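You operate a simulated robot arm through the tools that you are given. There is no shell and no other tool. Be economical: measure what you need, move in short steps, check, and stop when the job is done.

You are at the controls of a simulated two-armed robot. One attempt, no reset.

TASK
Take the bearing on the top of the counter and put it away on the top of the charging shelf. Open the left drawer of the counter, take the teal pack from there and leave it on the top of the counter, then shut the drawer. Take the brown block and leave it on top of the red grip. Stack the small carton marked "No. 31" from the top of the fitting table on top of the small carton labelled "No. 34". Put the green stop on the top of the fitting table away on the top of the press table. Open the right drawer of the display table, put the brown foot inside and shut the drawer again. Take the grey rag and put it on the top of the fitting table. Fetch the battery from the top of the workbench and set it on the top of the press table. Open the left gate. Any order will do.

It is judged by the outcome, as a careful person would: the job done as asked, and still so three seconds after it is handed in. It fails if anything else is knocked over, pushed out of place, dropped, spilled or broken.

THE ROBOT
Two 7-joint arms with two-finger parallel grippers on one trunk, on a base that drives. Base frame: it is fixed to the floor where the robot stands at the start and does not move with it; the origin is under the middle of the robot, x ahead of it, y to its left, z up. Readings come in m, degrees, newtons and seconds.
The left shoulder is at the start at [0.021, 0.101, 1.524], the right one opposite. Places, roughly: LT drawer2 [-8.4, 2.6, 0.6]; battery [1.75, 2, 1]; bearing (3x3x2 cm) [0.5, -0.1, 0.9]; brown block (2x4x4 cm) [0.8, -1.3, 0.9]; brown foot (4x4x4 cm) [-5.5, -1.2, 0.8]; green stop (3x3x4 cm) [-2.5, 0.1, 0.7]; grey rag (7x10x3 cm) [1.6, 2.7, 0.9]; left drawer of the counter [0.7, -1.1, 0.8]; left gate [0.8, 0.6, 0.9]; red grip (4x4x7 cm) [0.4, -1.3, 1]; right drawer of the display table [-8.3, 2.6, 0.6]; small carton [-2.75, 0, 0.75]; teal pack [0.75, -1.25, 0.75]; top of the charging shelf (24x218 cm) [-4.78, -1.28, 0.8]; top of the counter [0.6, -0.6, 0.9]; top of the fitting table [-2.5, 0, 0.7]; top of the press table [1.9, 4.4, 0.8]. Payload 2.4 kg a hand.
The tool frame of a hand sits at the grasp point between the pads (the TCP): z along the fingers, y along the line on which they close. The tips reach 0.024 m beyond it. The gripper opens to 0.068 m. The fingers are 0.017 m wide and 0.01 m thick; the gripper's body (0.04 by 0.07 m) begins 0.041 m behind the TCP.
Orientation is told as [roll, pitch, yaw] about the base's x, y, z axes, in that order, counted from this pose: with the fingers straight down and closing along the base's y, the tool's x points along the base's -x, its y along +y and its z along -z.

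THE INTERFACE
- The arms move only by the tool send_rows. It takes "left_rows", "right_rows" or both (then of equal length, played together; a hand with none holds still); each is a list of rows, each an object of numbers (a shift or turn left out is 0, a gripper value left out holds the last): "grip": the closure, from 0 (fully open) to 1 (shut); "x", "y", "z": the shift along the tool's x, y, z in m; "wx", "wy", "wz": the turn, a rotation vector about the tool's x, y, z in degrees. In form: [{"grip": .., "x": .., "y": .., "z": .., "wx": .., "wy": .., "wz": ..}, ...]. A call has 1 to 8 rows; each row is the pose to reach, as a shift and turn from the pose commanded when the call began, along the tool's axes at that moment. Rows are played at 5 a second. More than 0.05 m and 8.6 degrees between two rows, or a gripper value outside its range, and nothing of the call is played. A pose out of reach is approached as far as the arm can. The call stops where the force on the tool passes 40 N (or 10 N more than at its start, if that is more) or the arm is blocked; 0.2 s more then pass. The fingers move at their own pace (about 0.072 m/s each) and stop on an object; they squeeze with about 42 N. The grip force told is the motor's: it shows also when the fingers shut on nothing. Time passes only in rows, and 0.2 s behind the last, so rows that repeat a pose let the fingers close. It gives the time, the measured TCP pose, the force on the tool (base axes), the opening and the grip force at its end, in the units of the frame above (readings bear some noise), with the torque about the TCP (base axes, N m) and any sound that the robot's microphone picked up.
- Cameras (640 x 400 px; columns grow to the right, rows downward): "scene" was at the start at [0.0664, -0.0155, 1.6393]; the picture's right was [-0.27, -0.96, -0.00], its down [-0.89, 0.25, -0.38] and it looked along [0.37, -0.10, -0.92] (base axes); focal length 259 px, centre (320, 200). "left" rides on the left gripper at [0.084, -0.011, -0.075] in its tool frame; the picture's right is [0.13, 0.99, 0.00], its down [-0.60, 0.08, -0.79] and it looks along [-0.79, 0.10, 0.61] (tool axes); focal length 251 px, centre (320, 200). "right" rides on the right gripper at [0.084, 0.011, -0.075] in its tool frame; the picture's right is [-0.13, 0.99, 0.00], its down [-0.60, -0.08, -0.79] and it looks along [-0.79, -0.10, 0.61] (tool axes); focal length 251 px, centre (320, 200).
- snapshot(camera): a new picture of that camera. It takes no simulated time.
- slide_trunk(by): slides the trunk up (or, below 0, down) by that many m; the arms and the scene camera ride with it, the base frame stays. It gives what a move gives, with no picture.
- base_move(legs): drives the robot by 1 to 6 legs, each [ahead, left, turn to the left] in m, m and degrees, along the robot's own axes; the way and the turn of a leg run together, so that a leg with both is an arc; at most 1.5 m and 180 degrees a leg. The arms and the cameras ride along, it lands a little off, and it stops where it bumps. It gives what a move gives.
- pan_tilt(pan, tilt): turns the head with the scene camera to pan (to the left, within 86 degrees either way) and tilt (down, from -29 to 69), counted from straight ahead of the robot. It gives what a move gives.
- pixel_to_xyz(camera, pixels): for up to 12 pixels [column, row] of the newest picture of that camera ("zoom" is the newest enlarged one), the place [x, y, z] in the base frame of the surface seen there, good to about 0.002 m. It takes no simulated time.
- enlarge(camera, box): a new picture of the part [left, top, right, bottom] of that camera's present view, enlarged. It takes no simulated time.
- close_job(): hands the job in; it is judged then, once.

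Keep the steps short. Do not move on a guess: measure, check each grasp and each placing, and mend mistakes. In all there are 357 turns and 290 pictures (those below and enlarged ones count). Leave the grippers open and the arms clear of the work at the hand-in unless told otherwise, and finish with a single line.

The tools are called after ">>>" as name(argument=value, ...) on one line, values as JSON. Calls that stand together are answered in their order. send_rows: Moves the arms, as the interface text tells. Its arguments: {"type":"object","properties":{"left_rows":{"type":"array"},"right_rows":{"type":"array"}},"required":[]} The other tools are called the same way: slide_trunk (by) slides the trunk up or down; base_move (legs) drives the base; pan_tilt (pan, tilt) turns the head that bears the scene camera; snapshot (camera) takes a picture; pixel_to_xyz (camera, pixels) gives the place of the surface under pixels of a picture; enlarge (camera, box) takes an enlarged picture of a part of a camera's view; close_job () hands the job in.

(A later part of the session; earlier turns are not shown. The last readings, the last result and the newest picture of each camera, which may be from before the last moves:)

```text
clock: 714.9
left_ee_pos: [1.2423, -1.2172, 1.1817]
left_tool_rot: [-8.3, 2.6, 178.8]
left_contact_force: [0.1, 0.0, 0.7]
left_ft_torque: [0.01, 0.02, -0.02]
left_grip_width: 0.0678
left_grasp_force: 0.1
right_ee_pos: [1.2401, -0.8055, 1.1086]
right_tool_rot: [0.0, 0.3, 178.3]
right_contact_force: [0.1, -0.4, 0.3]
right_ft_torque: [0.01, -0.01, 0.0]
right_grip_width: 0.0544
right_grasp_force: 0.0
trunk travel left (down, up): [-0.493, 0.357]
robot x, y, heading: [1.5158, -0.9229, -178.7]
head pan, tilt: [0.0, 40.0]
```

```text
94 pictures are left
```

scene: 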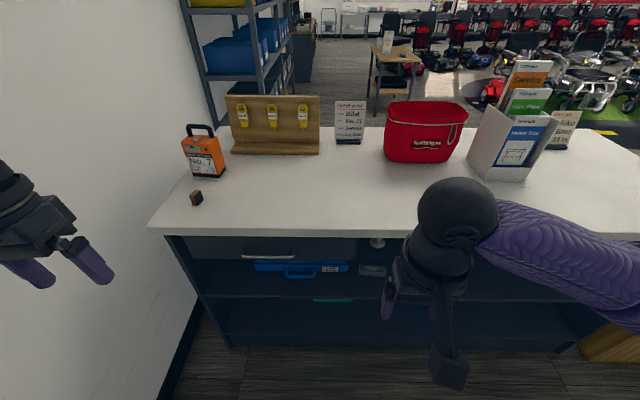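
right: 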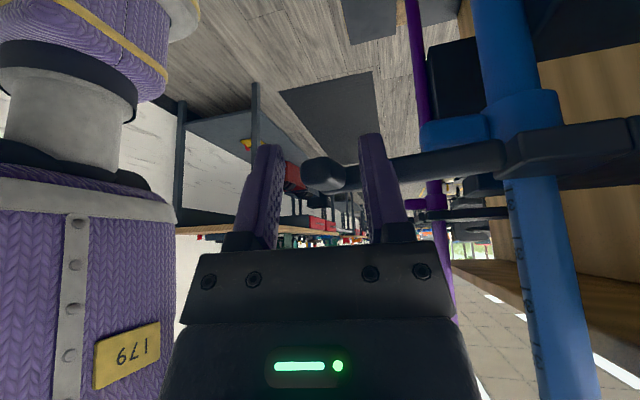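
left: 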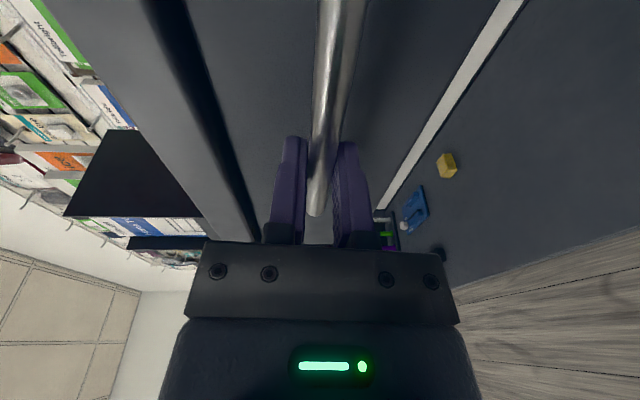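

>>> enlarge(camera="scene", box=[150, 170, 420, 340])

>>> pixel_to_xyz(camera="scene", pixels=[[196, 193], [190, 197], [202, 197], [196, 203], [268, 255], [245, 256], [292, 256], [220, 247], [340, 247], [300, 234], [160, 228], [330, 200]])

```text
2.35 times, centred on (285, 255) of scene
```

zoom: 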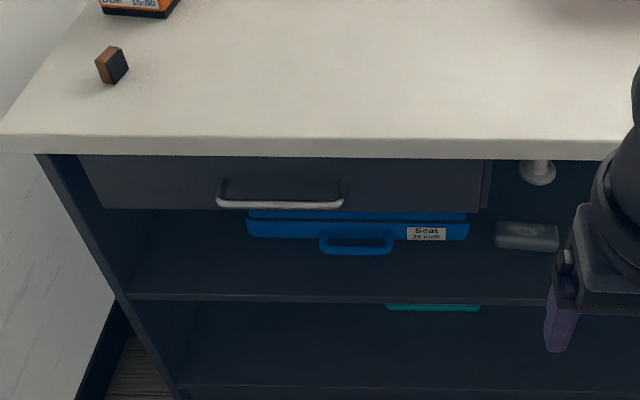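

```text
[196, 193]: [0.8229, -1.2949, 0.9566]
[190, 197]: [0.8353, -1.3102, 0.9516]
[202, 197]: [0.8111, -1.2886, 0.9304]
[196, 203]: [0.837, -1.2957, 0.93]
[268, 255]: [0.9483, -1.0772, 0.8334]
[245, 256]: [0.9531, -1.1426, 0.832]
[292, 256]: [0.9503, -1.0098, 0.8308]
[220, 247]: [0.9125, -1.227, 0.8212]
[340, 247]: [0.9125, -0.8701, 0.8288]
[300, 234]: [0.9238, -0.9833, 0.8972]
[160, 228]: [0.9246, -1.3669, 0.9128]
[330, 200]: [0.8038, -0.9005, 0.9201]
```

>>> pixel_to_xyz(camera="scene", pixels=[[110, 150], [120, 250], [60, 100], [100, 330], [180, 340]])

>>> pan_tilt(pan=70, tilt=35)

>>> snapshot(camera="scene")

```text
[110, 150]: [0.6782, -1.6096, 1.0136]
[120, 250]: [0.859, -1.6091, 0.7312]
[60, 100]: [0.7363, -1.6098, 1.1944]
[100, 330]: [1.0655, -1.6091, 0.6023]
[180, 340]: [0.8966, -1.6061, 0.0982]
```

```text
clock: 716.3
left_ee_pos: [1.2408, -1.2165, 1.1806]
left_tool_rot: [-8.2, 2.6, 178.9]
left_contact_force: [0.3, 0.0, -0.7]
left_ft_torque: [0.01, -0.01, 0.02]
left_grip_width: 0.0682
left_grasp_force: 0.1
right_ee_pos: [1.2412, -0.806, 1.1066]
right_tool_rot: [0.0, 0.2, 178.2]
right_contact_force: [0.5, 0.3, -0.3]
right_ft_torque: [0.0, -0.01, 0.01]
right_grip_width: 0.0544
right_grasp_force: 0.1
trunk travel left (down, up): [-0.493, 0.357]
robot x, y, heading: [1.518, -0.9182, -179.1]
head pan, tilt: [70.0, 35.0]
```

```text
92 pictures are left
```

scene: 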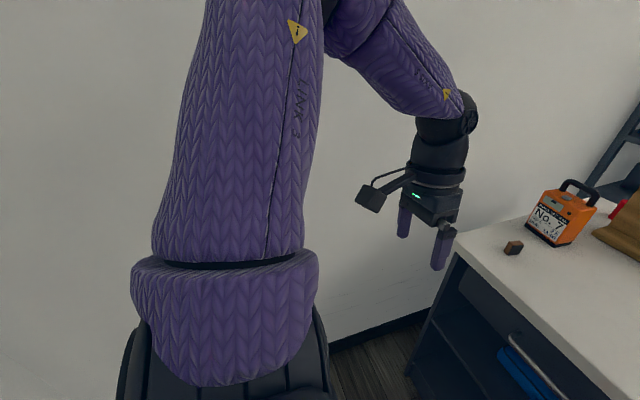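

>>> pixel_to_xyz(camera="scene", pixels=[[230, 5], [310, 5], [350, 10], [340, 50], [210, 200], [400, 60]])

```text
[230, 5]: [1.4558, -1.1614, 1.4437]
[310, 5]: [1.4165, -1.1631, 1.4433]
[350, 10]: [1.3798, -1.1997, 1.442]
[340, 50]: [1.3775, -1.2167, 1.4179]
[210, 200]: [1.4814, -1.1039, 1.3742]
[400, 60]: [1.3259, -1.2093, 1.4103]
```

Wall at y −1.61; enough room. I bring the left hand inward, tilt and close the right hand, and drive to the drawer.

>>> send_rows(left_rows=[{"y": -0.03, "z": -0.02}, {"y": -0.06, "z": -0.04}, {"y": -0.08, "z": -0.06}, {"y": -0.08, "z": -0.08}], right_rows=[{"wy": -5, "grip": 1}, {"wy": -10, "grip": 1, "y": 0.03}, {"wy": -15, "grip": 1, "y": 0.06}, {"wy": -20, "grip": 1, "y": 0.09}])

>>> base_move(legs=[[0, 0.19, -0.9], [0.19, 0, 0]])

>>> slide_trunk(by=-0.15)

>>> pan_tilt(pan=-5, tilt=50)

>>> snapshot(camera="scene")

```text
clock: 717.3
left_ee_pos: [1.2359, -1.2231, 1.2555]
left_tool_rot: [-8.8, 2.5, 178.5]
left_contact_force: [0.0, 0.5, -0.2]
left_ft_torque: [0.0, 0.01, 0.0]
left_grip_width: 0.068
left_grasp_force: 0.1
left hand out of reach, approached as far as the arm can: row 1, 2, 3, 4
right_ee_pos: [1.2374, -0.8963, 1.1098]
right_tool_rot: [0.1, -19.8, 178.2]
right_contact_force: [0.1, -0.7, 0.3]
right_ft_torque: [-0.03, 0.0, -0.02]
right_grip_width: 0.0001
right_grasp_force: 23.7
trunk travel left (down, up): [-0.493, 0.357]
robot x, y, heading: [1.5152, -0.9212, -179.4]
head pan, tilt: [70.0, 35.0]
```

```text
clock: 720.0
left_ee_pos: [1.0409, -1.4087, 1.2543]
left_tool_rot: [-8.8, 2.6, 177.5]
left_contact_force: [-0.1, -0.4, -1.4]
left_ft_torque: [-0.01, -0.01, -0.03]
left_grip_width: 0.0679
left_grasp_force: 0.1
right_ee_pos: [1.0494, -1.0813, 1.1085]
right_tool_rot: [0.0, -19.6, 177.1]
right_contact_force: [0.3, -0.1, 0.5]
right_ft_torque: [0.0, -0.01, -0.01]
right_grip_width: 0.0002
right_grasp_force: 23.4
trunk travel left (down, up): [-0.493, 0.357]
robot x, y, heading: [1.3261, -1.1138, 179.5]
head pan, tilt: [70.0, 35.0]
```

```text
clock: 721.7
left_ee_pos: [1.0431, -1.4086, 1.1058]
left_tool_rot: [-8.7, 2.5, 177.3]
left_contact_force: [-0.1, 0.3, 0.6]
left_ft_torque: [0.0, -0.04, -0.03]
left_grip_width: 0.0683
left_grasp_force: 0.2
right_ee_pos: [1.0492, -1.0817, 0.9591]
right_tool_rot: [0.0, -19.8, 177.1]
right_contact_force: [-0.3, 0.7, -0.9]
right_ft_torque: [-0.02, 0.02, 0.0]
right_grip_width: 0.0
right_grasp_force: 23.9
trunk travel left (down, up): [-0.343, 0.507]
robot x, y, heading: [1.3318, -1.1103, 179.6]
head pan, tilt: [70.0, 35.0]
```

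```text
clock: 723.2
left_ee_pos: [1.0439, -1.4091, 1.1051]
left_tool_rot: [-8.9, 2.4, 177.3]
left_contact_force: [-0.3, 0.2, 0.8]
left_ft_torque: [0.03, -0.02, -0.01]
left_grip_width: 0.0679
left_grasp_force: 0.1
right_ee_pos: [1.0495, -1.0816, 0.9594]
right_tool_rot: [0.0, -19.6, 177.1]
right_contact_force: [-0.3, -0.2, -0.1]
right_ft_torque: [0.0, 0.0, 0.04]
right_grip_width: 0.0002
right_grasp_force: 23.3
trunk travel left (down, up): [-0.343, 0.507]
robot x, y, heading: [1.3311, -1.1107, 179.8]
head pan, tilt: [-5.0, 50.0]
```

```text
91 pictures are left
```

scene: 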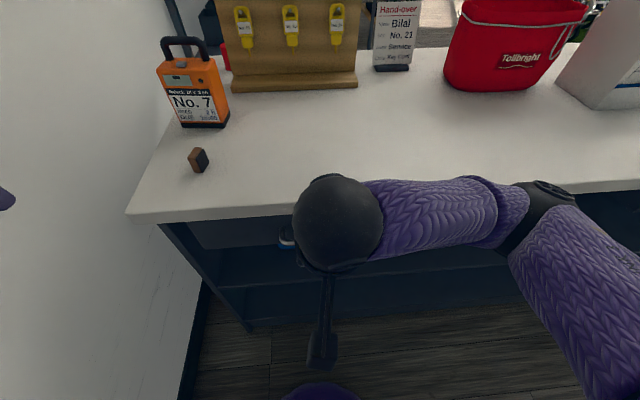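

>>> snapshot(camera="right")

>>> pixel_to_xyz(camera="right", pixels=[[320, 60], [250, 60], [390, 60], [320, 100], [320, 140], [420, 140], [220, 140]])

```text
90 pictures are left
```

right: 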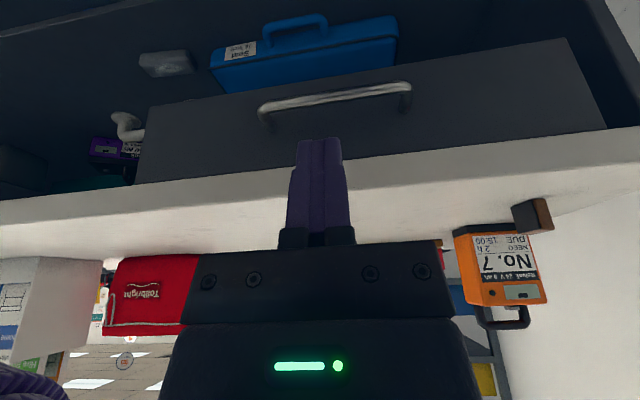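

```text
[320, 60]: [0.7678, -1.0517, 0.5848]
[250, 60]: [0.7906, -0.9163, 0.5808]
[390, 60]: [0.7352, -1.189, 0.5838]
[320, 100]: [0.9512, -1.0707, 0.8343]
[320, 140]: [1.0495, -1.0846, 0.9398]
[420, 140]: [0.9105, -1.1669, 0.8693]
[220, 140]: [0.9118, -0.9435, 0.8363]
```

The bar: x≈0.948, z 0.833. Go to the pre-hook point above and behind it, then slide down between bar and drawer face.

>>> send_rows(right_rows=[{"x": -0.035, "z": 0.028}, {"x": -0.0697, "z": 0.0558}])

>>> snapshot(camera="right")

```text
clock: 723.8
left_ee_pos: [1.0414, -1.4095, 1.1044]
left_tool_rot: [-8.8, 2.4, 177.3]
left_contact_force: [-1.0, -0.4, 0.1]
left_ft_torque: [0.02, 0.03, 0.02]
left_grip_width: 0.0679
left_grasp_force: 0.0
right_ee_pos: [0.966, -1.0777, 0.9303]
right_tool_rot: [0.0, -19.7, 177.1]
right_contact_force: [-0.5, 0.1, -0.1]
right_ft_torque: [-0.02, 0.03, -0.04]
right_grip_width: 0.0
right_grasp_force: 23.5
trunk travel left (down, up): [-0.343, 0.507]
robot x, y, heading: [1.3298, -1.1112, 179.7]
head pan, tilt: [-5.0, 50.0]
```

```text
89 pictures are left
```

right: 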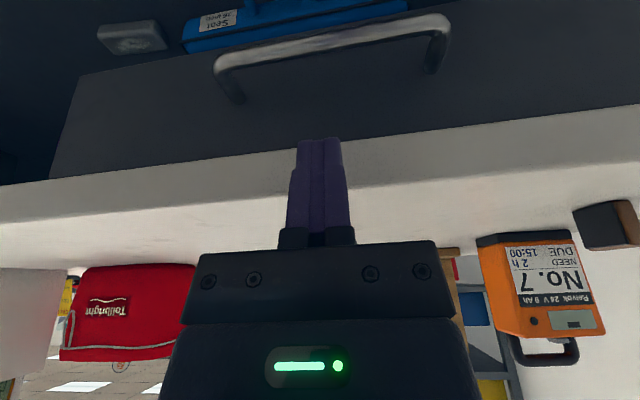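

>>> send_rows(right_rows=[{"z": 0.02}, {"z": 0.04}, {"z": 0.06}, {"z": 0.08}, {"z": 0.098}])

>>> snapshot(camera="right")

```text
clock: 724.8
left_ee_pos: [1.0476, -1.4064, 1.1072]
left_tool_rot: [-8.7, 2.2, 177.2]
left_contact_force: [0.4, -0.5, -1.3]
left_ft_torque: [-0.02, 0.0, -0.02]
left_grip_width: 0.068
left_grasp_force: 0.0
right_ee_pos: [0.9423, -1.0779, 0.8674]
right_tool_rot: [1.0, -21.1, 176.9]
right_contact_force: [26.4, 6.2, 29.1]
right_ft_torque: [-0.73, 1.83, 0.3]
right_grip_width: 0.0
right_grasp_force: 23.4
trunk travel left (down, up): [-0.343, 0.507]
robot x, y, heading: [1.3312, -1.1118, 179.8]
head pan, tilt: [-5.0, 50.0]
stopped in row 4 (right hand): the force on the tool passed its limit at 62 N (the readings are from after the stop); the commanded pose is now the measured one
```

```text
88 pictures are left
```

right: 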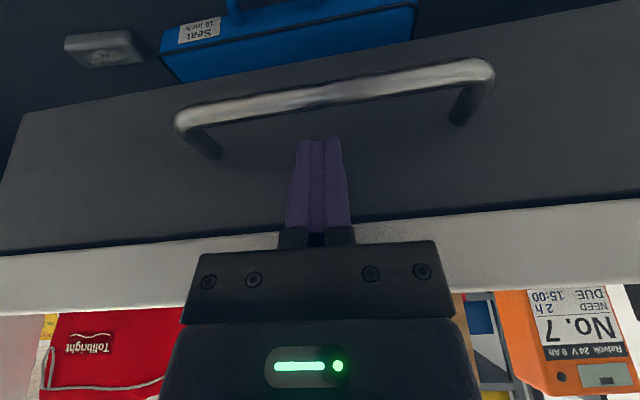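

The gripper body touches the counter's edge. Back out, tilt to ≈38°, and re-approach shallower.

>>> send_rows(right_rows=[{"z": -0.03}, {"z": -0.07}, {"z": -0.08, "wy": -6}, {"z": -0.08, "wy": -12}, {"z": -0.08, "wy": -17}])

```text
clock: 726.0
left_ee_pos: [1.0427, -1.4082, 1.1054]
left_tool_rot: [-8.8, 2.5, 177.3]
left_contact_force: [-0.8, -1.1, -0.3]
left_ft_torque: [0.03, 0.0, -0.02]
left_grip_width: 0.0683
left_grasp_force: 0.2
right_ee_pos: [0.9659, -1.0776, 0.9406]
right_tool_rot: [0.9, -37.6, 176.7]
right_contact_force: [0.1, -1.1, -0.3]
right_ft_torque: [-0.01, -0.02, -0.01]
right_grip_width: 0.0
right_grasp_force: 24.1
trunk travel left (down, up): [-0.343, 0.507]
robot x, y, heading: [1.3268, -1.116, 179.8]
head pan, tilt: [-5.0, 50.0]
```

>>> send_rows(right_rows=[{"x": 0.0374, "z": 0.006}, {"x": 0.0374, "z": 0.03}, {"x": 0.0374, "z": 0.055}, {"x": 0.0374, "z": 0.08}, {"x": 0.0374, "z": 0.096}])

>>> snapshot(camera="right")

```text
clock: 727.2
left_ee_pos: [1.0427, -1.408, 1.105]
left_tool_rot: [-8.8, 2.5, 177.3]
left_contact_force: [-0.1, -0.6, -0.5]
left_ft_torque: [0.0, -0.02, 0.01]
left_grip_width: 0.068
left_grasp_force: 0.0
right_ee_pos: [0.9368, -1.0767, 0.8422]
right_tool_rot: [0.8, -37.6, 176.8]
right_contact_force: [-0.6, 0.7, 0.2]
right_ft_torque: [-0.01, -0.01, 0.02]
right_grip_width: 0.0
right_grasp_force: 23.3
trunk travel left (down, up): [-0.343, 0.507]
robot x, y, heading: [1.3314, -1.1142, 179.6]
head pan, tilt: [-5.0, 50.0]
```

```text
87 pictures are left
```

right: 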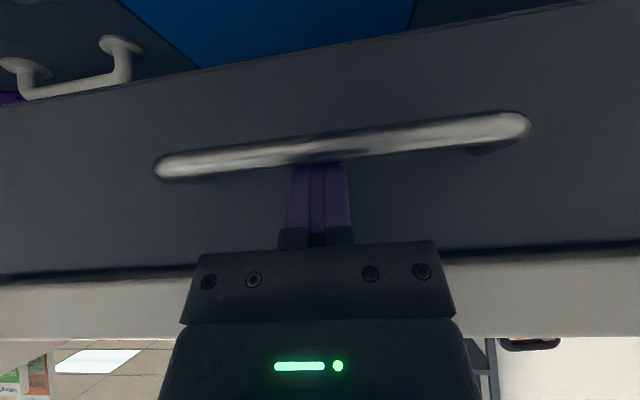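

The tips are behind the bar. Slide 5 mm deeper and pull by driving back.

>>> send_rows(right_rows=[{"z": 0.004, "x": 0.003}])

>>> base_move(legs=[[-0.1, 0, 0]])

>>> snapshot(camera="scene")

```text
clock: 727.6
left_ee_pos: [1.0425, -1.4088, 1.1048]
left_tool_rot: [-8.8, 2.4, 177.3]
left_contact_force: [-0.1, 0.3, 0.2]
left_ft_torque: [-0.02, -0.02, -0.04]
left_grip_width: 0.0682
left_grasp_force: 0.1
right_ee_pos: [0.937, -1.0781, 0.8368]
right_tool_rot: [0.8, -37.7, 176.6]
right_contact_force: [0.5, -0.3, 7.9]
right_ft_torque: [0.08, -0.08, 0.06]
right_grip_width: 0.0
right_grasp_force: 23.6
trunk travel left (down, up): [-0.343, 0.507]
robot x, y, heading: [1.3254, -1.1102, 179.5]
head pan, tilt: [-5.0, 50.0]
```

```text
clock: 728.7
left_ee_pos: [1.1425, -1.4084, 1.1053]
left_tool_rot: [-8.8, 2.5, 177.3]
left_contact_force: [-0.2, 0.5, -0.3]
left_ft_torque: [-0.01, 0.01, 0.02]
left_grip_width: 0.0681
left_grasp_force: 0.0
right_ee_pos: [1.0373, -1.0774, 0.837]
right_tool_rot: [0.8, -37.6, 176.7]
right_contact_force: [-0.1, 4.4, 6.9]
right_ft_torque: [0.14, -0.11, 0.06]
right_grip_width: 0.0
right_grasp_force: 23.8
trunk travel left (down, up): [-0.343, 0.507]
robot x, y, heading: [1.4315, -1.1159, 179.7]
head pan, tilt: [-5.0, 50.0]
```

```text
86 pictures are left
```

scene: 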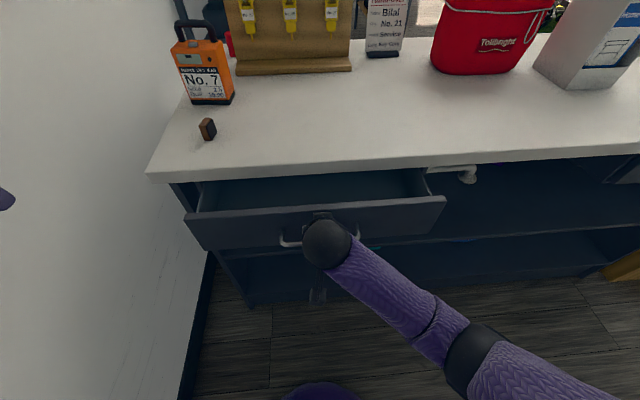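

It opens. Pull 0.13 m more.

>>> base_move(legs=[[-0.13, 0, 0]])

>>> snapshot(camera="scene")

```text
clock: 730.0
left_ee_pos: [1.2719, -1.4091, 1.1043]
left_tool_rot: [-8.9, 2.5, 177.4]
left_contact_force: [0.4, 0.4, 0.4]
left_ft_torque: [-0.02, 0.01, 0.01]
left_grip_width: 0.068
left_grasp_force: 0.0
right_ee_pos: [1.1664, -1.077, 0.8362]
right_tool_rot: [0.8, -37.6, 176.6]
right_contact_force: [0.2, 4.7, 4.8]
right_ft_torque: [0.14, -0.12, 0.08]
right_grip_width: 0.0
right_grasp_force: 23.5
trunk travel left (down, up): [-0.343, 0.507]
robot x, y, heading: [1.5577, -1.1137, 179.8]
head pan, tilt: [-5.0, 50.0]
```

```text
85 pictures are left
```

scene: 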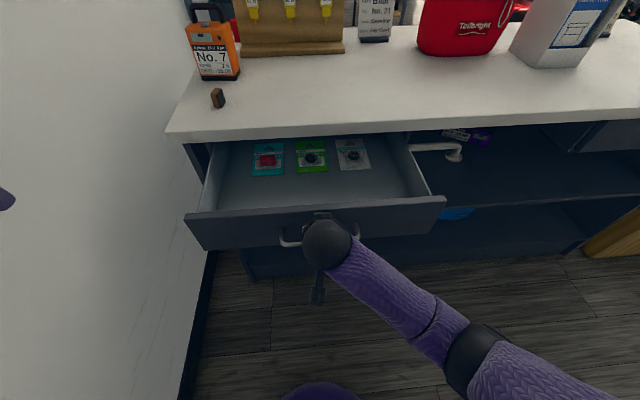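

>>> enlarge(camera="scene", box=[220, 125, 400, 205])

>>> pixel_to_xyz(camera="scene", pixels=[[268, 145], [268, 158], [268, 172], [254, 160], [282, 160], [310, 158], [300, 195], [240, 140], [425, 195], [300, 210], [200, 230]])

```text
3.56 times, centred on (310, 165) of scene
```

zoom: 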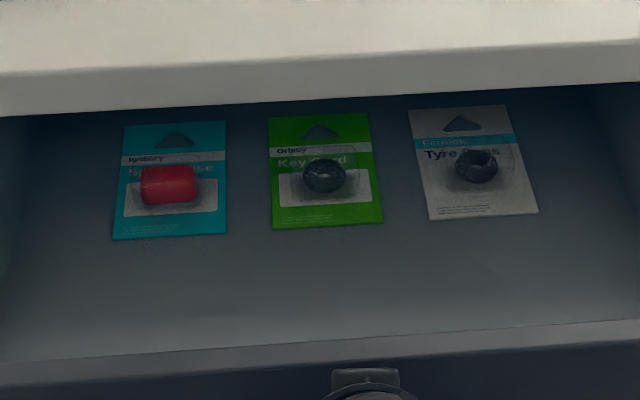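

```text
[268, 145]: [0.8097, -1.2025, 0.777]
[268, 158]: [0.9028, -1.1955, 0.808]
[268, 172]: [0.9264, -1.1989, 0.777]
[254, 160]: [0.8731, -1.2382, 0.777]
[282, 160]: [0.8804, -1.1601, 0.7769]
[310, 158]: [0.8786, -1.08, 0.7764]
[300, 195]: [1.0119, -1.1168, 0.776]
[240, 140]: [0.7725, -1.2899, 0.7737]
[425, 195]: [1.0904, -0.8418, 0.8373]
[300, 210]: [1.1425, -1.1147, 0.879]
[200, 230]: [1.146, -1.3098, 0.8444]
```

The teal pack (red item in its blister) lies at x 0.80–0.935, under the counter's overhang. Pull the drawer 0.1 m more.

>>> base_move(legs=[[-0.1, 0, 0]])

>>> snapshot(camera="scene")

```text
clock: 731.2
left_ee_pos: [1.3725, -1.4087, 1.1054]
left_tool_rot: [-8.7, 2.5, 177.2]
left_contact_force: [0.2, -0.5, -0.3]
left_ft_torque: [-0.02, -0.02, 0.01]
left_grip_width: 0.068
left_grasp_force: 0.1
right_ee_pos: [1.2667, -1.0783, 0.8365]
right_tool_rot: [0.7, -37.6, 176.6]
right_contact_force: [-0.5, 3.2, 4.6]
right_ft_torque: [0.07, -0.02, 0.02]
right_grip_width: 0.0
right_grasp_force: 23.2
trunk travel left (down, up): [-0.343, 0.507]
robot x, y, heading: [1.6587, -1.1137, 179.6]
head pan, tilt: [-5.0, 50.0]
```

```text
83 pictures are left
```

scene: 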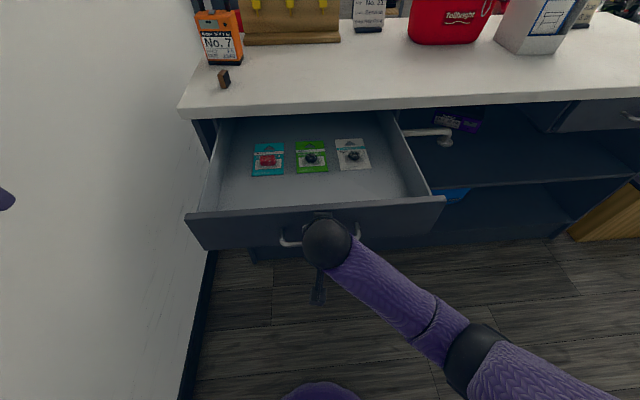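

Now unhook: slide the fingers out along their axis, back off, and measure the pack.

>>> send_rows(right_rows=[{"z": -0.03}, {"z": -0.06}, {"z": -0.1}, {"z": -0.14}])

>>> enlarge(camera="scene", box=[235, 125, 345, 190])

>>> pixel_to_xyz(camera="zoom", pixels=[[105, 110], [285, 110], [95, 285], [285, 285], [130, 200], [250, 200], [190, 165], [190, 185], [190, 210], [190, 230], [145, 190], [235, 190]])

```text
clock: 732.2
left_ee_pos: [1.372, -1.4091, 1.1052]
left_tool_rot: [-8.8, 2.4, 177.3]
left_contact_force: [0.7, 1.0, -0.2]
left_ft_torque: [-0.03, 0.01, 0.01]
left_grip_width: 0.068
left_grasp_force: 0.0
right_ee_pos: [1.3464, -1.0655, 0.95]
right_tool_rot: [-3.2, -39.3, 178.3]
right_contact_force: [0.0, 0.4, 0.4]
right_ft_torque: [0.02, -0.05, 0.0]
right_grip_width: 0.0
right_grasp_force: 23.9
trunk travel left (down, up): [-0.343, 0.507]
robot x, y, heading: [1.6577, -1.1144, 179.8]
head pan, tilt: [-5.0, 50.0]
```

```text
5.82 times, centred on (290, 158) of scene
```

zoom: 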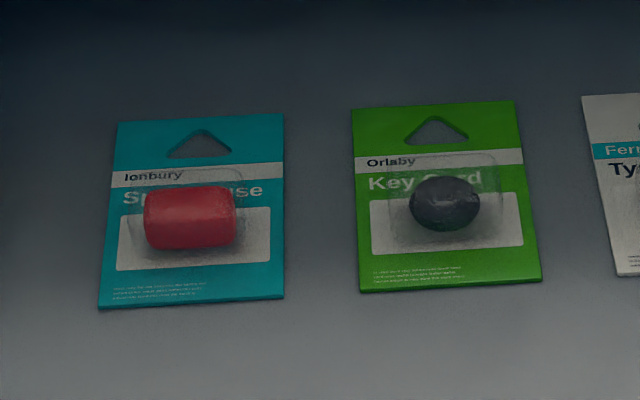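

```text
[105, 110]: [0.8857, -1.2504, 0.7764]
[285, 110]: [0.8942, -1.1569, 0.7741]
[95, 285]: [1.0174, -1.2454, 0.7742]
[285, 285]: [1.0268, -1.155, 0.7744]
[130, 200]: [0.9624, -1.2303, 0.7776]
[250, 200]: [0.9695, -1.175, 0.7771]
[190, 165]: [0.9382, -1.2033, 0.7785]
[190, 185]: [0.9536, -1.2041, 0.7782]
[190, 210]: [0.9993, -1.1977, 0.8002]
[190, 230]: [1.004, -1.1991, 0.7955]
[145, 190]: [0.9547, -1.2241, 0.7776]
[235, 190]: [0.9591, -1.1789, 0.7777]
```

Blister centre ≈(0.99, −1.20), top ≈0.805. I straighten the right hand, raise the trunk, and drive in over the drawer.

>>> send_rows(right_rows=[{"wy": 7, "z": -0.02}, {"wy": 14, "z": -0.04}, {"wy": 21, "z": -0.06}, {"wy": 28, "z": -0.06}, {"wy": 35, "z": -0.06, "grip": 0}, {"wy": 39, "z": -0.06, "grip": 0}])

>>> slide_trunk(by=0.05)

>>> base_move(legs=[[0.15, 0.05, 0]])

>>> snapshot(camera="scene")

```text
clock: 732.6
left_ee_pos: [1.373, -1.4104, 1.1055]
left_tool_rot: [-8.8, 2.5, 177.3]
left_contact_force: [-1.2, 0.4, 0.2]
left_ft_torque: [-0.03, 0.0, 0.01]
left_grip_width: 0.0679
left_grasp_force: 0.1
right_ee_pos: [1.3423, -1.0284, 0.9469]
right_tool_rot: [-17.1, -37.4, -174.7]
right_contact_force: [-1.6, 0.5, 0.1]
right_ft_torque: [-0.03, 0.0, -0.01]
right_grip_width: 0.0
right_grasp_force: 23.6
right hand out of reach, approached as far as the arm can: row 1, 2
trunk travel left (down, up): [-0.343, 0.507]
robot x, y, heading: [1.6585, -1.1148, 179.7]
head pan, tilt: [-5.0, 50.0]
stopped in row 2 (right hand): the arm was blocked; the commanded pose is now the measured one
```

```text
clock: 733.4
left_ee_pos: [1.3722, -1.4098, 1.1571]
left_tool_rot: [-8.7, 2.4, 177.4]
left_contact_force: [-0.4, 0.0, 0.2]
left_ft_torque: [-0.02, 0.01, 0.05]
left_grip_width: 0.0678
left_grasp_force: 0.1
right_ee_pos: [1.328, -0.9938, 1.0109]
right_tool_rot: [-29.8, -40.7, -167.6]
right_contact_force: [0.5, 0.0, 0.6]
right_ft_torque: [-0.03, 0.02, 0.01]
right_grip_width: 0.0
right_grasp_force: 23.5
trunk travel left (down, up): [-0.393, 0.456]
robot x, y, heading: [1.6606, -1.1166, 179.8]
head pan, tilt: [-5.0, 50.0]
stopped: the arm was blocked; the commanded pose is now the measured one
```

```text
clock: 734.8
left_ee_pos: [1.2218, -1.4586, 1.1567]
left_tool_rot: [-8.8, 2.4, 177.2]
left_contact_force: [0.0, 0.0, -0.1]
left_ft_torque: [0.01, -0.01, 0.0]
left_grip_width: 0.0679
left_grasp_force: 0.0
right_ee_pos: [1.1787, -1.0434, 1.0113]
right_tool_rot: [-29.9, -40.7, -167.5]
right_contact_force: [0.1, -0.8, 0.5]
right_ft_torque: [0.0, 0.0, 0.0]
right_grip_width: 0.0
right_grasp_force: 23.3
trunk travel left (down, up): [-0.393, 0.456]
robot x, y, heading: [1.5076, -1.1632, 179.6]
head pan, tilt: [-5.0, 50.0]
```

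```text
81 pictures are left
```

scene: 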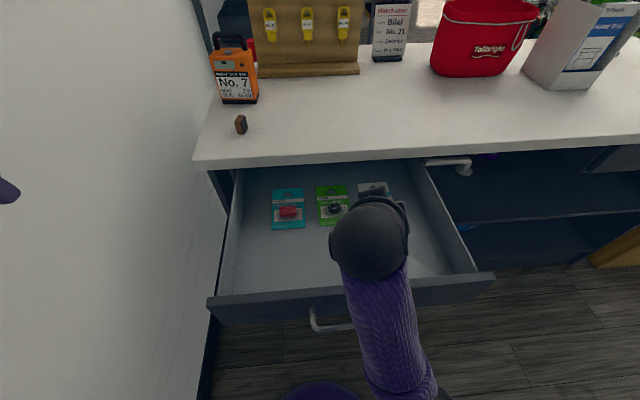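

The right arm folded badly again. I raise the trunk and run the same recovery.

>>> slide_trunk(by=0.12)

>>> send_rows(right_rows=[{"wy": -8.5, "x": -0.01}, {"wy": -17, "x": -0.03}, {"wy": -25.5, "x": -0.05}, {"wy": -34, "x": -0.08}, {"wy": -42.5, "x": -0.11}, {"wy": -51, "x": -0.14}, {"wy": -59.5, "x": -0.17}, {"wy": -68, "x": -0.2}])

>>> send_rows(right_rows=[{"wy": -8.5, "x": -0.03}, {"wy": -17, "x": -0.06}, {"wy": -25.5, "x": -0.08, "z": -0.02}, {"wy": -25.5, "x": -0.1, "z": -0.04}, {"wy": -25.5, "x": -0.12, "z": -0.06}])

>>> snapshot(camera="scene")

```text
clock: 736.0
left_ee_pos: [1.2225, -1.4584, 1.2594]
left_tool_rot: [-8.8, 2.3, 177.3]
left_contact_force: [-0.5, -0.8, 0.3]
left_ft_torque: [0.0, -0.03, 0.0]
left_grip_width: 0.0683
left_grasp_force: 0.1
right_ee_pos: [1.1693, -1.011, 1.1285]
right_tool_rot: [-42.1, -41.4, -161.0]
right_contact_force: [0.6, -0.1, 0.1]
right_ft_torque: [-0.02, 0.04, 0.04]
right_grip_width: 0.0001
right_grasp_force: 23.9
trunk travel left (down, up): [-0.496, 0.354]
robot x, y, heading: [1.5071, -1.1613, 179.6]
head pan, tilt: [-5.0, 50.0]
stopped: the arm was blocked; the commanded pose is now the measured one
```

```text
clock: 737.8
left_ee_pos: [1.2224, -1.4592, 1.2591]
left_tool_rot: [-8.8, 2.3, 177.2]
left_contact_force: [0.3, 1.1, -0.2]
left_ft_torque: [-0.01, 0.02, 0.0]
left_grip_width: 0.0681
left_grasp_force: 0.1
right_ee_pos: [1.0269, -1.0583, 1.2597]
right_tool_rot: [-128.9, -49.9, -55.1]
right_contact_force: [-0.1, -0.1, 0.1]
right_ft_torque: [-0.01, 0.05, 0.01]
right_grip_width: 0.0
right_grasp_force: 23.7
trunk travel left (down, up): [-0.496, 0.354]
robot x, y, heading: [1.5119, -1.162, 179.4]
head pan, tilt: [-5.0, 50.0]
```

```text
clock: 739.0
left_ee_pos: [1.2235, -1.4594, 1.2597]
left_tool_rot: [-8.8, 2.3, 177.2]
left_contact_force: [-0.3, 0.6, -0.1]
left_ft_torque: [0.01, -0.03, 0.03]
left_grip_width: 0.0681
left_grasp_force: 0.0
right_ee_pos: [1.1267, -1.1199, 1.3263]
right_tool_rot: [-144.2, -31.1, -32.1]
right_contact_force: [0.2, 0.2, 0.1]
right_ft_torque: [0.0, 0.02, -0.01]
right_grip_width: 0.0002
right_grasp_force: 23.9
trunk travel left (down, up): [-0.496, 0.354]
robot x, y, heading: [1.5071, -1.1638, 179.6]
head pan, tilt: [-5.0, 50.0]
```

```text
80 pictures are left
```

scene: 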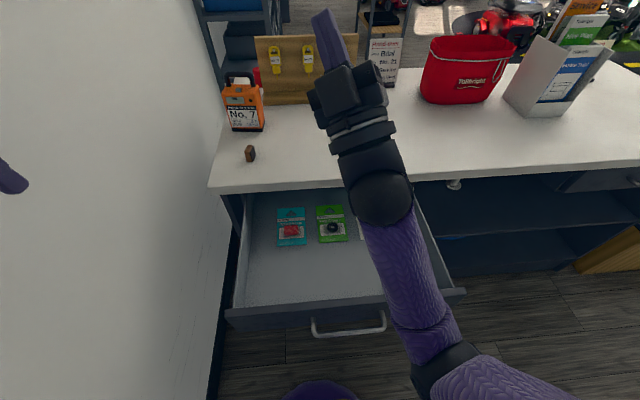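

>>> send_rows(right_rows=[{"wx": -5.5, "wz": 6, "x": -0.01, "y": 0.005, "z": -0.01}, {"wx": -11, "wz": 12, "x": -0.02, "y": 0.01, "z": -0.02}, {"wx": -16.5, "wz": 18, "x": -0.03, "y": 0.015, "z": -0.03}, {"wx": -22, "wz": 24, "x": -0.04, "y": 0.02, "z": -0.04}, {"wx": -27.5, "wz": 30, "x": -0.05, "y": 0.025, "z": -0.05}, {"wx": -33, "wz": 36, "x": -0.06, "y": 0.03, "z": -0.06}])

>>> send_rows(right_rows=[{"wy": 8.5, "x": 0.014, "z": -0.015}, {"wy": 17, "x": 0.028, "z": -0.03}, {"wy": 25.5, "x": 0.042, "z": -0.045}, {"wy": 34, "x": 0.056, "z": -0.06}, {"wy": 42.5, "x": 0.07, "z": -0.075}, {"wy": 51, "x": 0.084, "z": -0.09}, {"wy": 59.5, "x": 0.098, "z": -0.105}, {"wy": 68, "x": 0.111, "z": -0.119}])

>>> send_rows(right_rows=[{"wy": 8, "z": -0.02, "x": 0.01}, {"wy": 16, "z": -0.04, "x": 0.02}, {"wy": 24, "z": -0.05, "x": 0.03}, {"wy": 32, "z": -0.06, "x": 0.03}, {"wy": 40, "z": -0.06, "x": 0.03}, {"wy": 48, "z": -0.06, "x": 0.03}, {"wy": 56, "z": -0.06, "x": 0.03}, {"wy": 62, "z": -0.06, "x": 0.03}])

>>> snapshot(camera="scene")

```text
clock: 740.4
left_ee_pos: [1.2233, -1.4586, 1.259]
left_tool_rot: [-8.8, 2.3, 177.3]
left_contact_force: [0.5, 0.1, -0.4]
left_ft_torque: [-0.01, -0.02, -0.02]
left_grip_width: 0.0681
left_grasp_force: 0.2
right_ee_pos: [1.2043, -1.1582, 1.2998]
right_tool_rot: [-136.6, -54.9, 5.4]
right_contact_force: [0.9, 0.5, 0.2]
right_ft_torque: [-0.03, -0.03, 0.01]
right_grip_width: 0.0
right_grasp_force: 23.8
trunk travel left (down, up): [-0.496, 0.354]
robot x, y, heading: [1.5087, -1.1628, 180.0]
head pan, tilt: [-5.0, 50.0]
```

```text
clock: 742.2
left_ee_pos: [1.2224, -1.4583, 1.2595]
left_tool_rot: [-8.8, 2.2, 177.2]
left_contact_force: [-0.6, 0.0, 0.1]
left_ft_torque: [0.01, -0.03, -0.01]
left_grip_width: 0.068
left_grasp_force: 0.0
right_ee_pos: [1.1706, -1.078, 1.156]
right_tool_rot: [-33.4, -43.8, -112.4]
right_contact_force: [-0.1, -0.5, 0.0]
right_ft_torque: [0.01, 0.0, 0.0]
right_grip_width: 0.0003
right_grasp_force: 23.4
right hand out of reach, approached as far as the arm can: row 1, 2, 3, 4, 5, 6, 7, 8
trunk travel left (down, up): [-0.496, 0.354]
robot x, y, heading: [1.5076, -1.1658, 179.9]
head pan, tilt: [-5.0, 50.0]
```

```text
clock: 744.0
left_ee_pos: [1.2227, -1.4572, 1.2582]
left_tool_rot: [-8.8, 2.3, 177.3]
left_contact_force: [0.0, 0.5, -0.1]
left_ft_torque: [-0.01, 0.01, 0.0]
left_grip_width: 0.0678
left_grasp_force: 0.1
right_ee_pos: [1.2212, -1.0389, 1.1722]
right_tool_rot: [-23.9, 12.0, -142.4]
right_contact_force: [-0.3, -0.3, 0.2]
right_ft_torque: [-0.03, -0.01, -0.01]
right_grip_width: 0.0
right_grasp_force: 24.3
right hand out of reach, approached as far as the arm can: row 1, 2, 3
trunk travel left (down, up): [-0.496, 0.354]
robot x, y, heading: [1.5087, -1.1622, 179.6]
head pan, tilt: [-5.0, 50.0]
```

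```text
79 pictures are left
```

scene: 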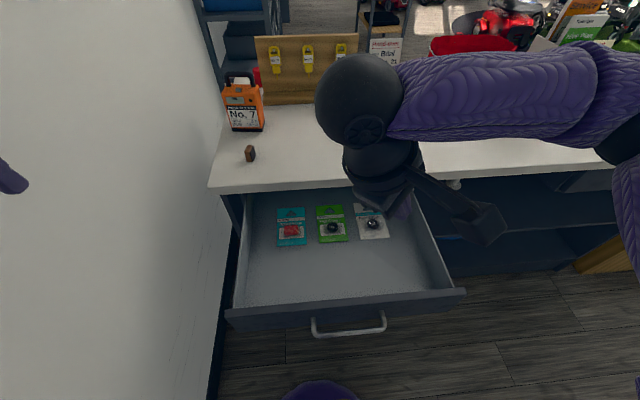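

Natural again. Square the hand up.

>>> send_rows(right_rows=[{"wz": 8, "grip": 0}, {"wz": 16}, {"wz": 24}, {"wz": 32}, {"wz": 37}])

>>> send_rows(right_rows=[{"wx": -7}, {"wx": -14}, {"wx": -20}])

```text
clock: 745.2
left_ee_pos: [1.2224, -1.4593, 1.2584]
left_tool_rot: [-8.8, 2.4, 177.2]
left_contact_force: [0.5, 0.4, -0.2]
left_ft_torque: [-0.03, -0.04, 0.01]
left_grip_width: 0.0678
left_grasp_force: 0.0
right_ee_pos: [1.2223, -1.0394, 1.1725]
right_tool_rot: [-26.2, -4.5, -175.8]
right_contact_force: [0.1, -0.3, 0.6]
right_ft_torque: [0.01, 0.0, 0.0]
right_grip_width: 0.068
right_grasp_force: 0.1
trunk travel left (down, up): [-0.496, 0.354]
robot x, y, heading: [1.5071, -1.1637, 179.9]
head pan, tilt: [-5.0, 50.0]
```

```text
clock: 746.0
left_ee_pos: [1.2237, -1.458, 1.2587]
left_tool_rot: [-8.7, 2.3, 177.2]
left_contact_force: [-0.1, -0.3, 0.7]
left_ft_torque: [-0.02, 0.03, 0.0]
left_grip_width: 0.0679
left_grasp_force: 0.0
right_ee_pos: [1.2212, -1.0386, 1.1714]
right_tool_rot: [-6.0, -4.3, -175.7]
right_contact_force: [0.8, 0.9, 0.4]
right_ft_torque: [-0.02, 0.01, -0.02]
right_grip_width: 0.0681
right_grasp_force: 0.1
trunk travel left (down, up): [-0.496, 0.354]
robot x, y, heading: [1.5099, -1.1663, 179.6]
head pan, tilt: [-5.0, 50.0]
```

Drive in 0.1 m (chest just clear of the handle), lower the trunk, and bring the hand over the pack.

>>> base_move(legs=[[0.1, 0.03, 0]])

>>> slide_trunk(by=-0.17)

>>> send_rows(right_rows=[{"x": -0.03, "y": 0.03, "wz": 4, "wx": -3, "wy": 2}, {"x": -0.055, "y": 0.065, "wz": 8, "wx": -6, "wy": 4}, {"x": -0.08, "y": 0.1, "wz": 10, "wx": -6, "wy": 4}, {"x": -0.11, "y": 0.125, "wz": 10, "wx": -6, "wy": 4}])

>>> snapshot(camera="right")

>>> snapshot(camera="scene")

```text
clock: 747.2
left_ee_pos: [1.1224, -1.4894, 1.259]
left_tool_rot: [-8.9, 2.3, 177.2]
left_contact_force: [0.3, -0.1, 0.6]
left_ft_torque: [0.01, -0.01, 0.03]
left_grip_width: 0.0679
left_grasp_force: 0.0
right_ee_pos: [1.1195, -1.0699, 1.1715]
right_tool_rot: [-6.2, -4.2, -175.6]
right_contact_force: [0.0, -0.1, 0.7]
right_ft_torque: [0.04, 0.02, 0.01]
right_grip_width: 0.0681
right_grasp_force: 0.0
trunk travel left (down, up): [-0.496, 0.354]
robot x, y, heading: [1.414, -1.1907, 179.8]
head pan, tilt: [-5.0, 50.0]
```

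```text
clock: 749.1
left_ee_pos: [1.124, -1.4888, 1.0897]
left_tool_rot: [-8.8, 2.3, 177.2]
left_contact_force: [-0.7, -0.3, 0.7]
left_ft_torque: [0.0, 0.01, 0.02]
left_grip_width: 0.0677
left_grasp_force: 0.0
right_ee_pos: [1.1234, -1.0698, 1.0019]
right_tool_rot: [-6.1, -4.3, -175.6]
right_contact_force: [1.3, 0.0, 0.1]
right_ft_torque: [0.02, 0.03, 0.01]
right_grip_width: 0.0681
right_grasp_force: 0.0
trunk travel left (down, up): [-0.326, 0.524]
robot x, y, heading: [1.4102, -1.1928, 179.7]
head pan, tilt: [-5.0, 50.0]
```

```text
clock: 750.1
left_ee_pos: [1.1244, -1.4895, 1.0898]
left_tool_rot: [-8.8, 2.3, 177.2]
left_contact_force: [0.5, -0.1, -0.1]
left_ft_torque: [0.02, 0.0, 0.0]
left_grip_width: 0.068
left_grasp_force: 0.1
right_ee_pos: [1.0194, -1.2023, 0.9945]
right_tool_rot: [0.3, -0.8, 174.2]
right_contact_force: [1.2, -0.5, -0.5]
right_ft_torque: [-0.02, -0.02, 0.03]
right_grip_width: 0.068
right_grasp_force: 0.0
trunk travel left (down, up): [-0.326, 0.524]
robot x, y, heading: [1.4083, -1.1952, 179.8]
head pan, tilt: [-5.0, 50.0]
```

```text
78 pictures are left
```

right: 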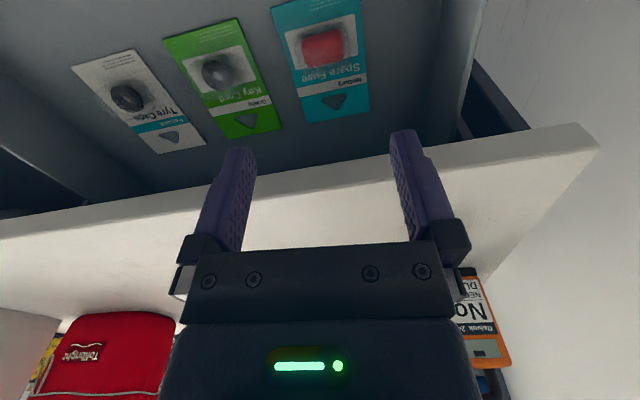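

```text
77 pictures are left
```

scene: 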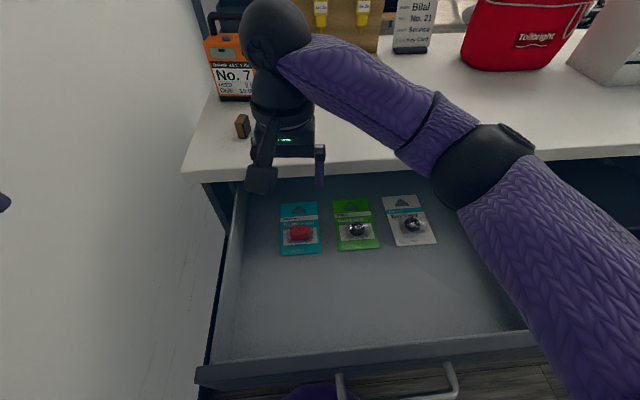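

>>> pixel_to_xyz(camera="right", pixels=[[325, 47], [303, 50], [345, 45], [325, 33], [325, 64], [275, 12], [358, 8], [308, 118], [367, 105], [295, 40], [355, 40]])

>>> enlarge(camera="right", box=[250, 0, 390, 130])

```text
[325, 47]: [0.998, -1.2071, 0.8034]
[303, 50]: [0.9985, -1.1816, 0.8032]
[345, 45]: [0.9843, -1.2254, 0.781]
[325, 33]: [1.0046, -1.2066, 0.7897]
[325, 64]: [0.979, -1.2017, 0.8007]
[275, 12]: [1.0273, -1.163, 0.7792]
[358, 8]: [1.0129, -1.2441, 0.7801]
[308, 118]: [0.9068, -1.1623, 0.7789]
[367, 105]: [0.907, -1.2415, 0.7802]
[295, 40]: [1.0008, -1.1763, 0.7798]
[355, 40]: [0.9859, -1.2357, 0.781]
```

```text
3.08 times, centred on (320, 65) of right
```

zoom: 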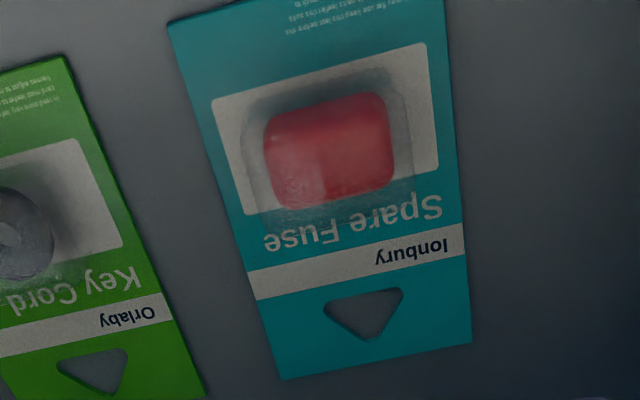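

Red blister: centre (0.992, −1.2025), y-width ≈42–55 mm, top 0.804. Descend to z 0.807 and close gently.

>>> send_rows(right_rows=[{"x": -0.014, "z": 0.04}, {"x": -0.027, "z": 0.085}, {"x": -0.027, "z": 0.13}, {"x": -0.027, "z": 0.165}, {"x": -0.027, "z": 0.187}])

>>> snapshot(camera="right")

```text
clock: 751.3
left_ee_pos: [1.1218, -1.4885, 1.0895]
left_tool_rot: [-8.8, 2.3, 177.2]
left_contact_force: [-0.5, 0.1, 0.2]
left_ft_torque: [0.01, -0.02, -0.02]
left_grip_width: 0.068
left_grasp_force: 0.0
right_ee_pos: [0.9905, -1.2003, 0.8089]
right_tool_rot: [0.3, -0.8, 174.2]
right_contact_force: [-0.1, 0.0, -0.7]
right_ft_torque: [0.01, -0.02, 0.0]
right_grip_width: 0.0679
right_grasp_force: 0.1
trunk travel left (down, up): [-0.326, 0.524]
robot x, y, heading: [1.4107, -1.1929, 180.1]
head pan, tilt: [-5.0, 50.0]
```

```text
75 pictures are left
```

right: 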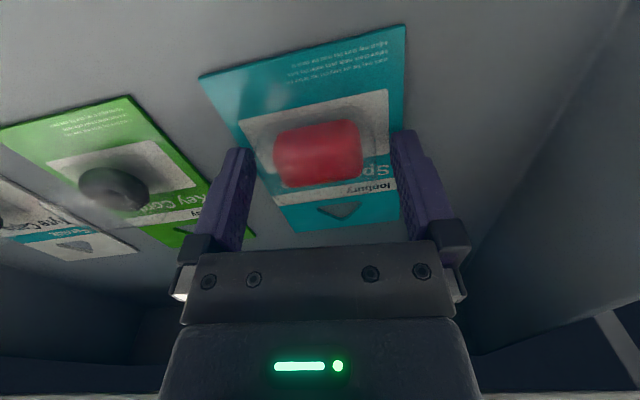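

>>> send_rows(right_rows=[{"z": 0.002, "grip": 0.5}, {"z": 0.002, "grip": 1}, {"z": 0.002, "grip": 1}, {"z": 0.002, "grip": 1}])

>>> send_rows(right_rows=[{"z": -0.04, "x": 0.01}, {"z": -0.08, "x": 0.02}, {"z": -0.12, "x": 0.02}, {"z": -0.16, "x": 0.02}, {"z": -0.19, "x": 0.02}])

>>> snapshot(camera="right")

```text
clock: 752.3
left_ee_pos: [1.1238, -1.4885, 1.0889]
left_tool_rot: [-8.8, 2.2, 177.2]
left_contact_force: [0.4, -0.3, 0.0]
left_ft_torque: [0.04, 0.01, -0.01]
left_grip_width: 0.0678
left_grasp_force: 0.1
right_ee_pos: [0.9928, -1.201, 0.8077]
right_tool_rot: [0.4, -0.8, 174.1]
right_contact_force: [-2.9, 0.7, 18.3]
right_ft_torque: [0.14, 0.2, 0.43]
right_grip_width: 0.0548
right_grasp_force: 42.2
trunk travel left (down, up): [-0.326, 0.524]
robot x, y, heading: [1.4103, -1.1914, 179.9]
head pan, tilt: [-5.0, 50.0]
```

```text
clock: 753.5
left_ee_pos: [1.1226, -1.4884, 1.088]
left_tool_rot: [-8.8, 2.3, 177.2]
left_contact_force: [-1.0, -0.4, -0.4]
left_ft_torque: [0.03, 0.01, 0.01]
left_grip_width: 0.0681
left_grasp_force: 0.1
right_ee_pos: [1.0142, -1.2008, 0.9989]
right_tool_rot: [0.3, -0.8, 174.1]
right_contact_force: [1.0, 0.7, -2.0]
right_ft_torque: [0.01, 0.01, 0.01]
right_grip_width: 0.0532
right_grasp_force: 42.2
trunk travel left (down, up): [-0.326, 0.524]
robot x, y, heading: [1.4089, -1.1935, 179.9]
head pan, tilt: [-5.0, 50.0]
```

```text
74 pictures are left
```

right: 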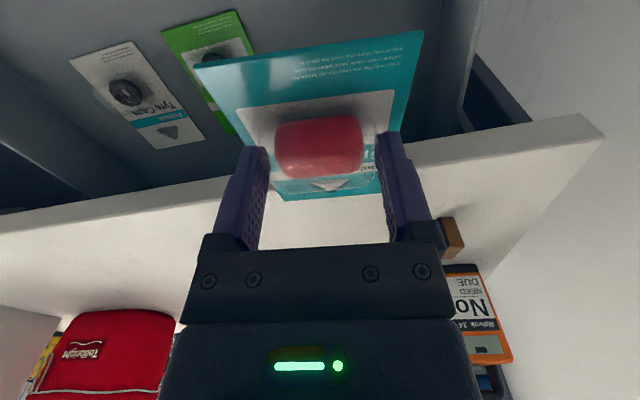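

The pack is held. I carry it to a free part of the counter beside the drawer: back off, go right, approach.

>>> slide_trunk(by=0.06)

>>> base_move(legs=[[-0.3, 0, 0], [0, -0.68, 0]])

>>> snapshot(camera="scene")

```text
clock: 754.5
left_ee_pos: [1.1224, -1.4884, 1.1503]
left_tool_rot: [-8.8, 2.3, 177.2]
left_contact_force: [0.7, -0.7, -0.4]
left_ft_torque: [-0.01, 0.03, 0.0]
left_grip_width: 0.068
left_grasp_force: 0.1
right_ee_pos: [1.0148, -1.2014, 1.0578]
right_tool_rot: [0.3, -0.8, 174.2]
right_contact_force: [-0.2, 0.2, -0.7]
right_ft_torque: [0.02, 0.01, 0.02]
right_grip_width: 0.0532
right_grasp_force: 41.9
trunk travel left (down, up): [-0.386, 0.464]
robot x, y, heading: [1.4114, -1.1916, 179.8]
head pan, tilt: [-5.0, 50.0]
```

```text
clock: 759.9
left_ee_pos: [1.4253, -0.8101, 1.149]
left_tool_rot: [-8.8, 2.3, 177.4]
left_contact_force: [0.3, 0.1, -0.8]
left_ft_torque: [0.02, 0.0, 0.02]
left_grip_width: 0.0677
left_grasp_force: 0.0
right_ee_pos: [1.3152, -0.5239, 1.0576]
right_tool_rot: [0.3, -0.9, 174.5]
right_contact_force: [-0.5, -0.1, -0.8]
right_ft_torque: [0.0, 0.03, 0.0]
right_grip_width: 0.0532
right_grasp_force: 42.2
trunk travel left (down, up): [-0.386, 0.464]
robot x, y, heading: [1.7094, -0.5122, 180.1]
head pan, tilt: [-5.0, 50.0]
```

```text
73 pictures are left
```

scene: 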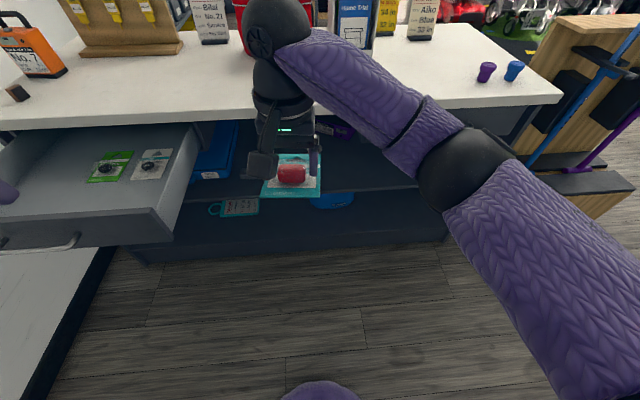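

>>> base_move(legs=[[0.49, -0.03, 0]])

>>> snapshot(camera="scene")

>>> snapshot(camera="right")

```text
clock: 762.8
left_ee_pos: [0.9394, -0.7794, 1.1486]
left_tool_rot: [-8.8, 2.4, 177.4]
left_contact_force: [-0.7, 0.0, -0.6]
left_ft_torque: [0.02, -0.02, 0.03]
left_grip_width: 0.0682
left_grasp_force: 0.1
right_ee_pos: [0.829, -0.4935, 1.0573]
right_tool_rot: [0.3, -0.7, 174.3]
right_contact_force: [-0.2, -0.2, -1.1]
right_ft_torque: [-0.01, -0.01, 0.0]
right_grip_width: 0.0532
right_grasp_force: 41.6
trunk travel left (down, up): [-0.386, 0.464]
robot x, y, heading: [1.2265, -0.4816, 180.0]
head pan, tilt: [-5.0, 50.0]
```

```text
72 pictures are left
```

scene: 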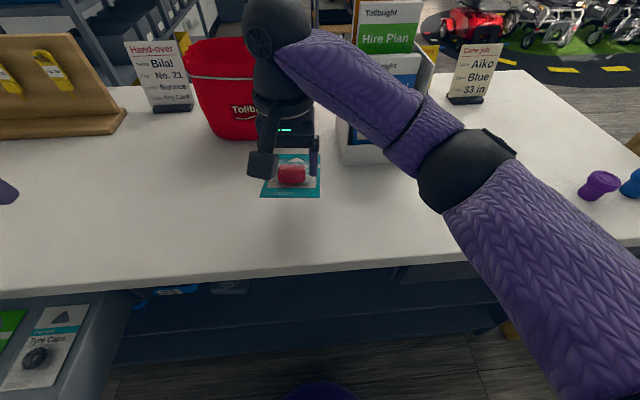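

```text
71 pictures are left
```

right: 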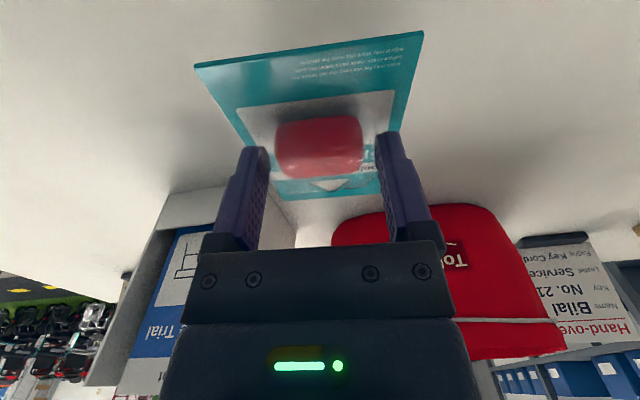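

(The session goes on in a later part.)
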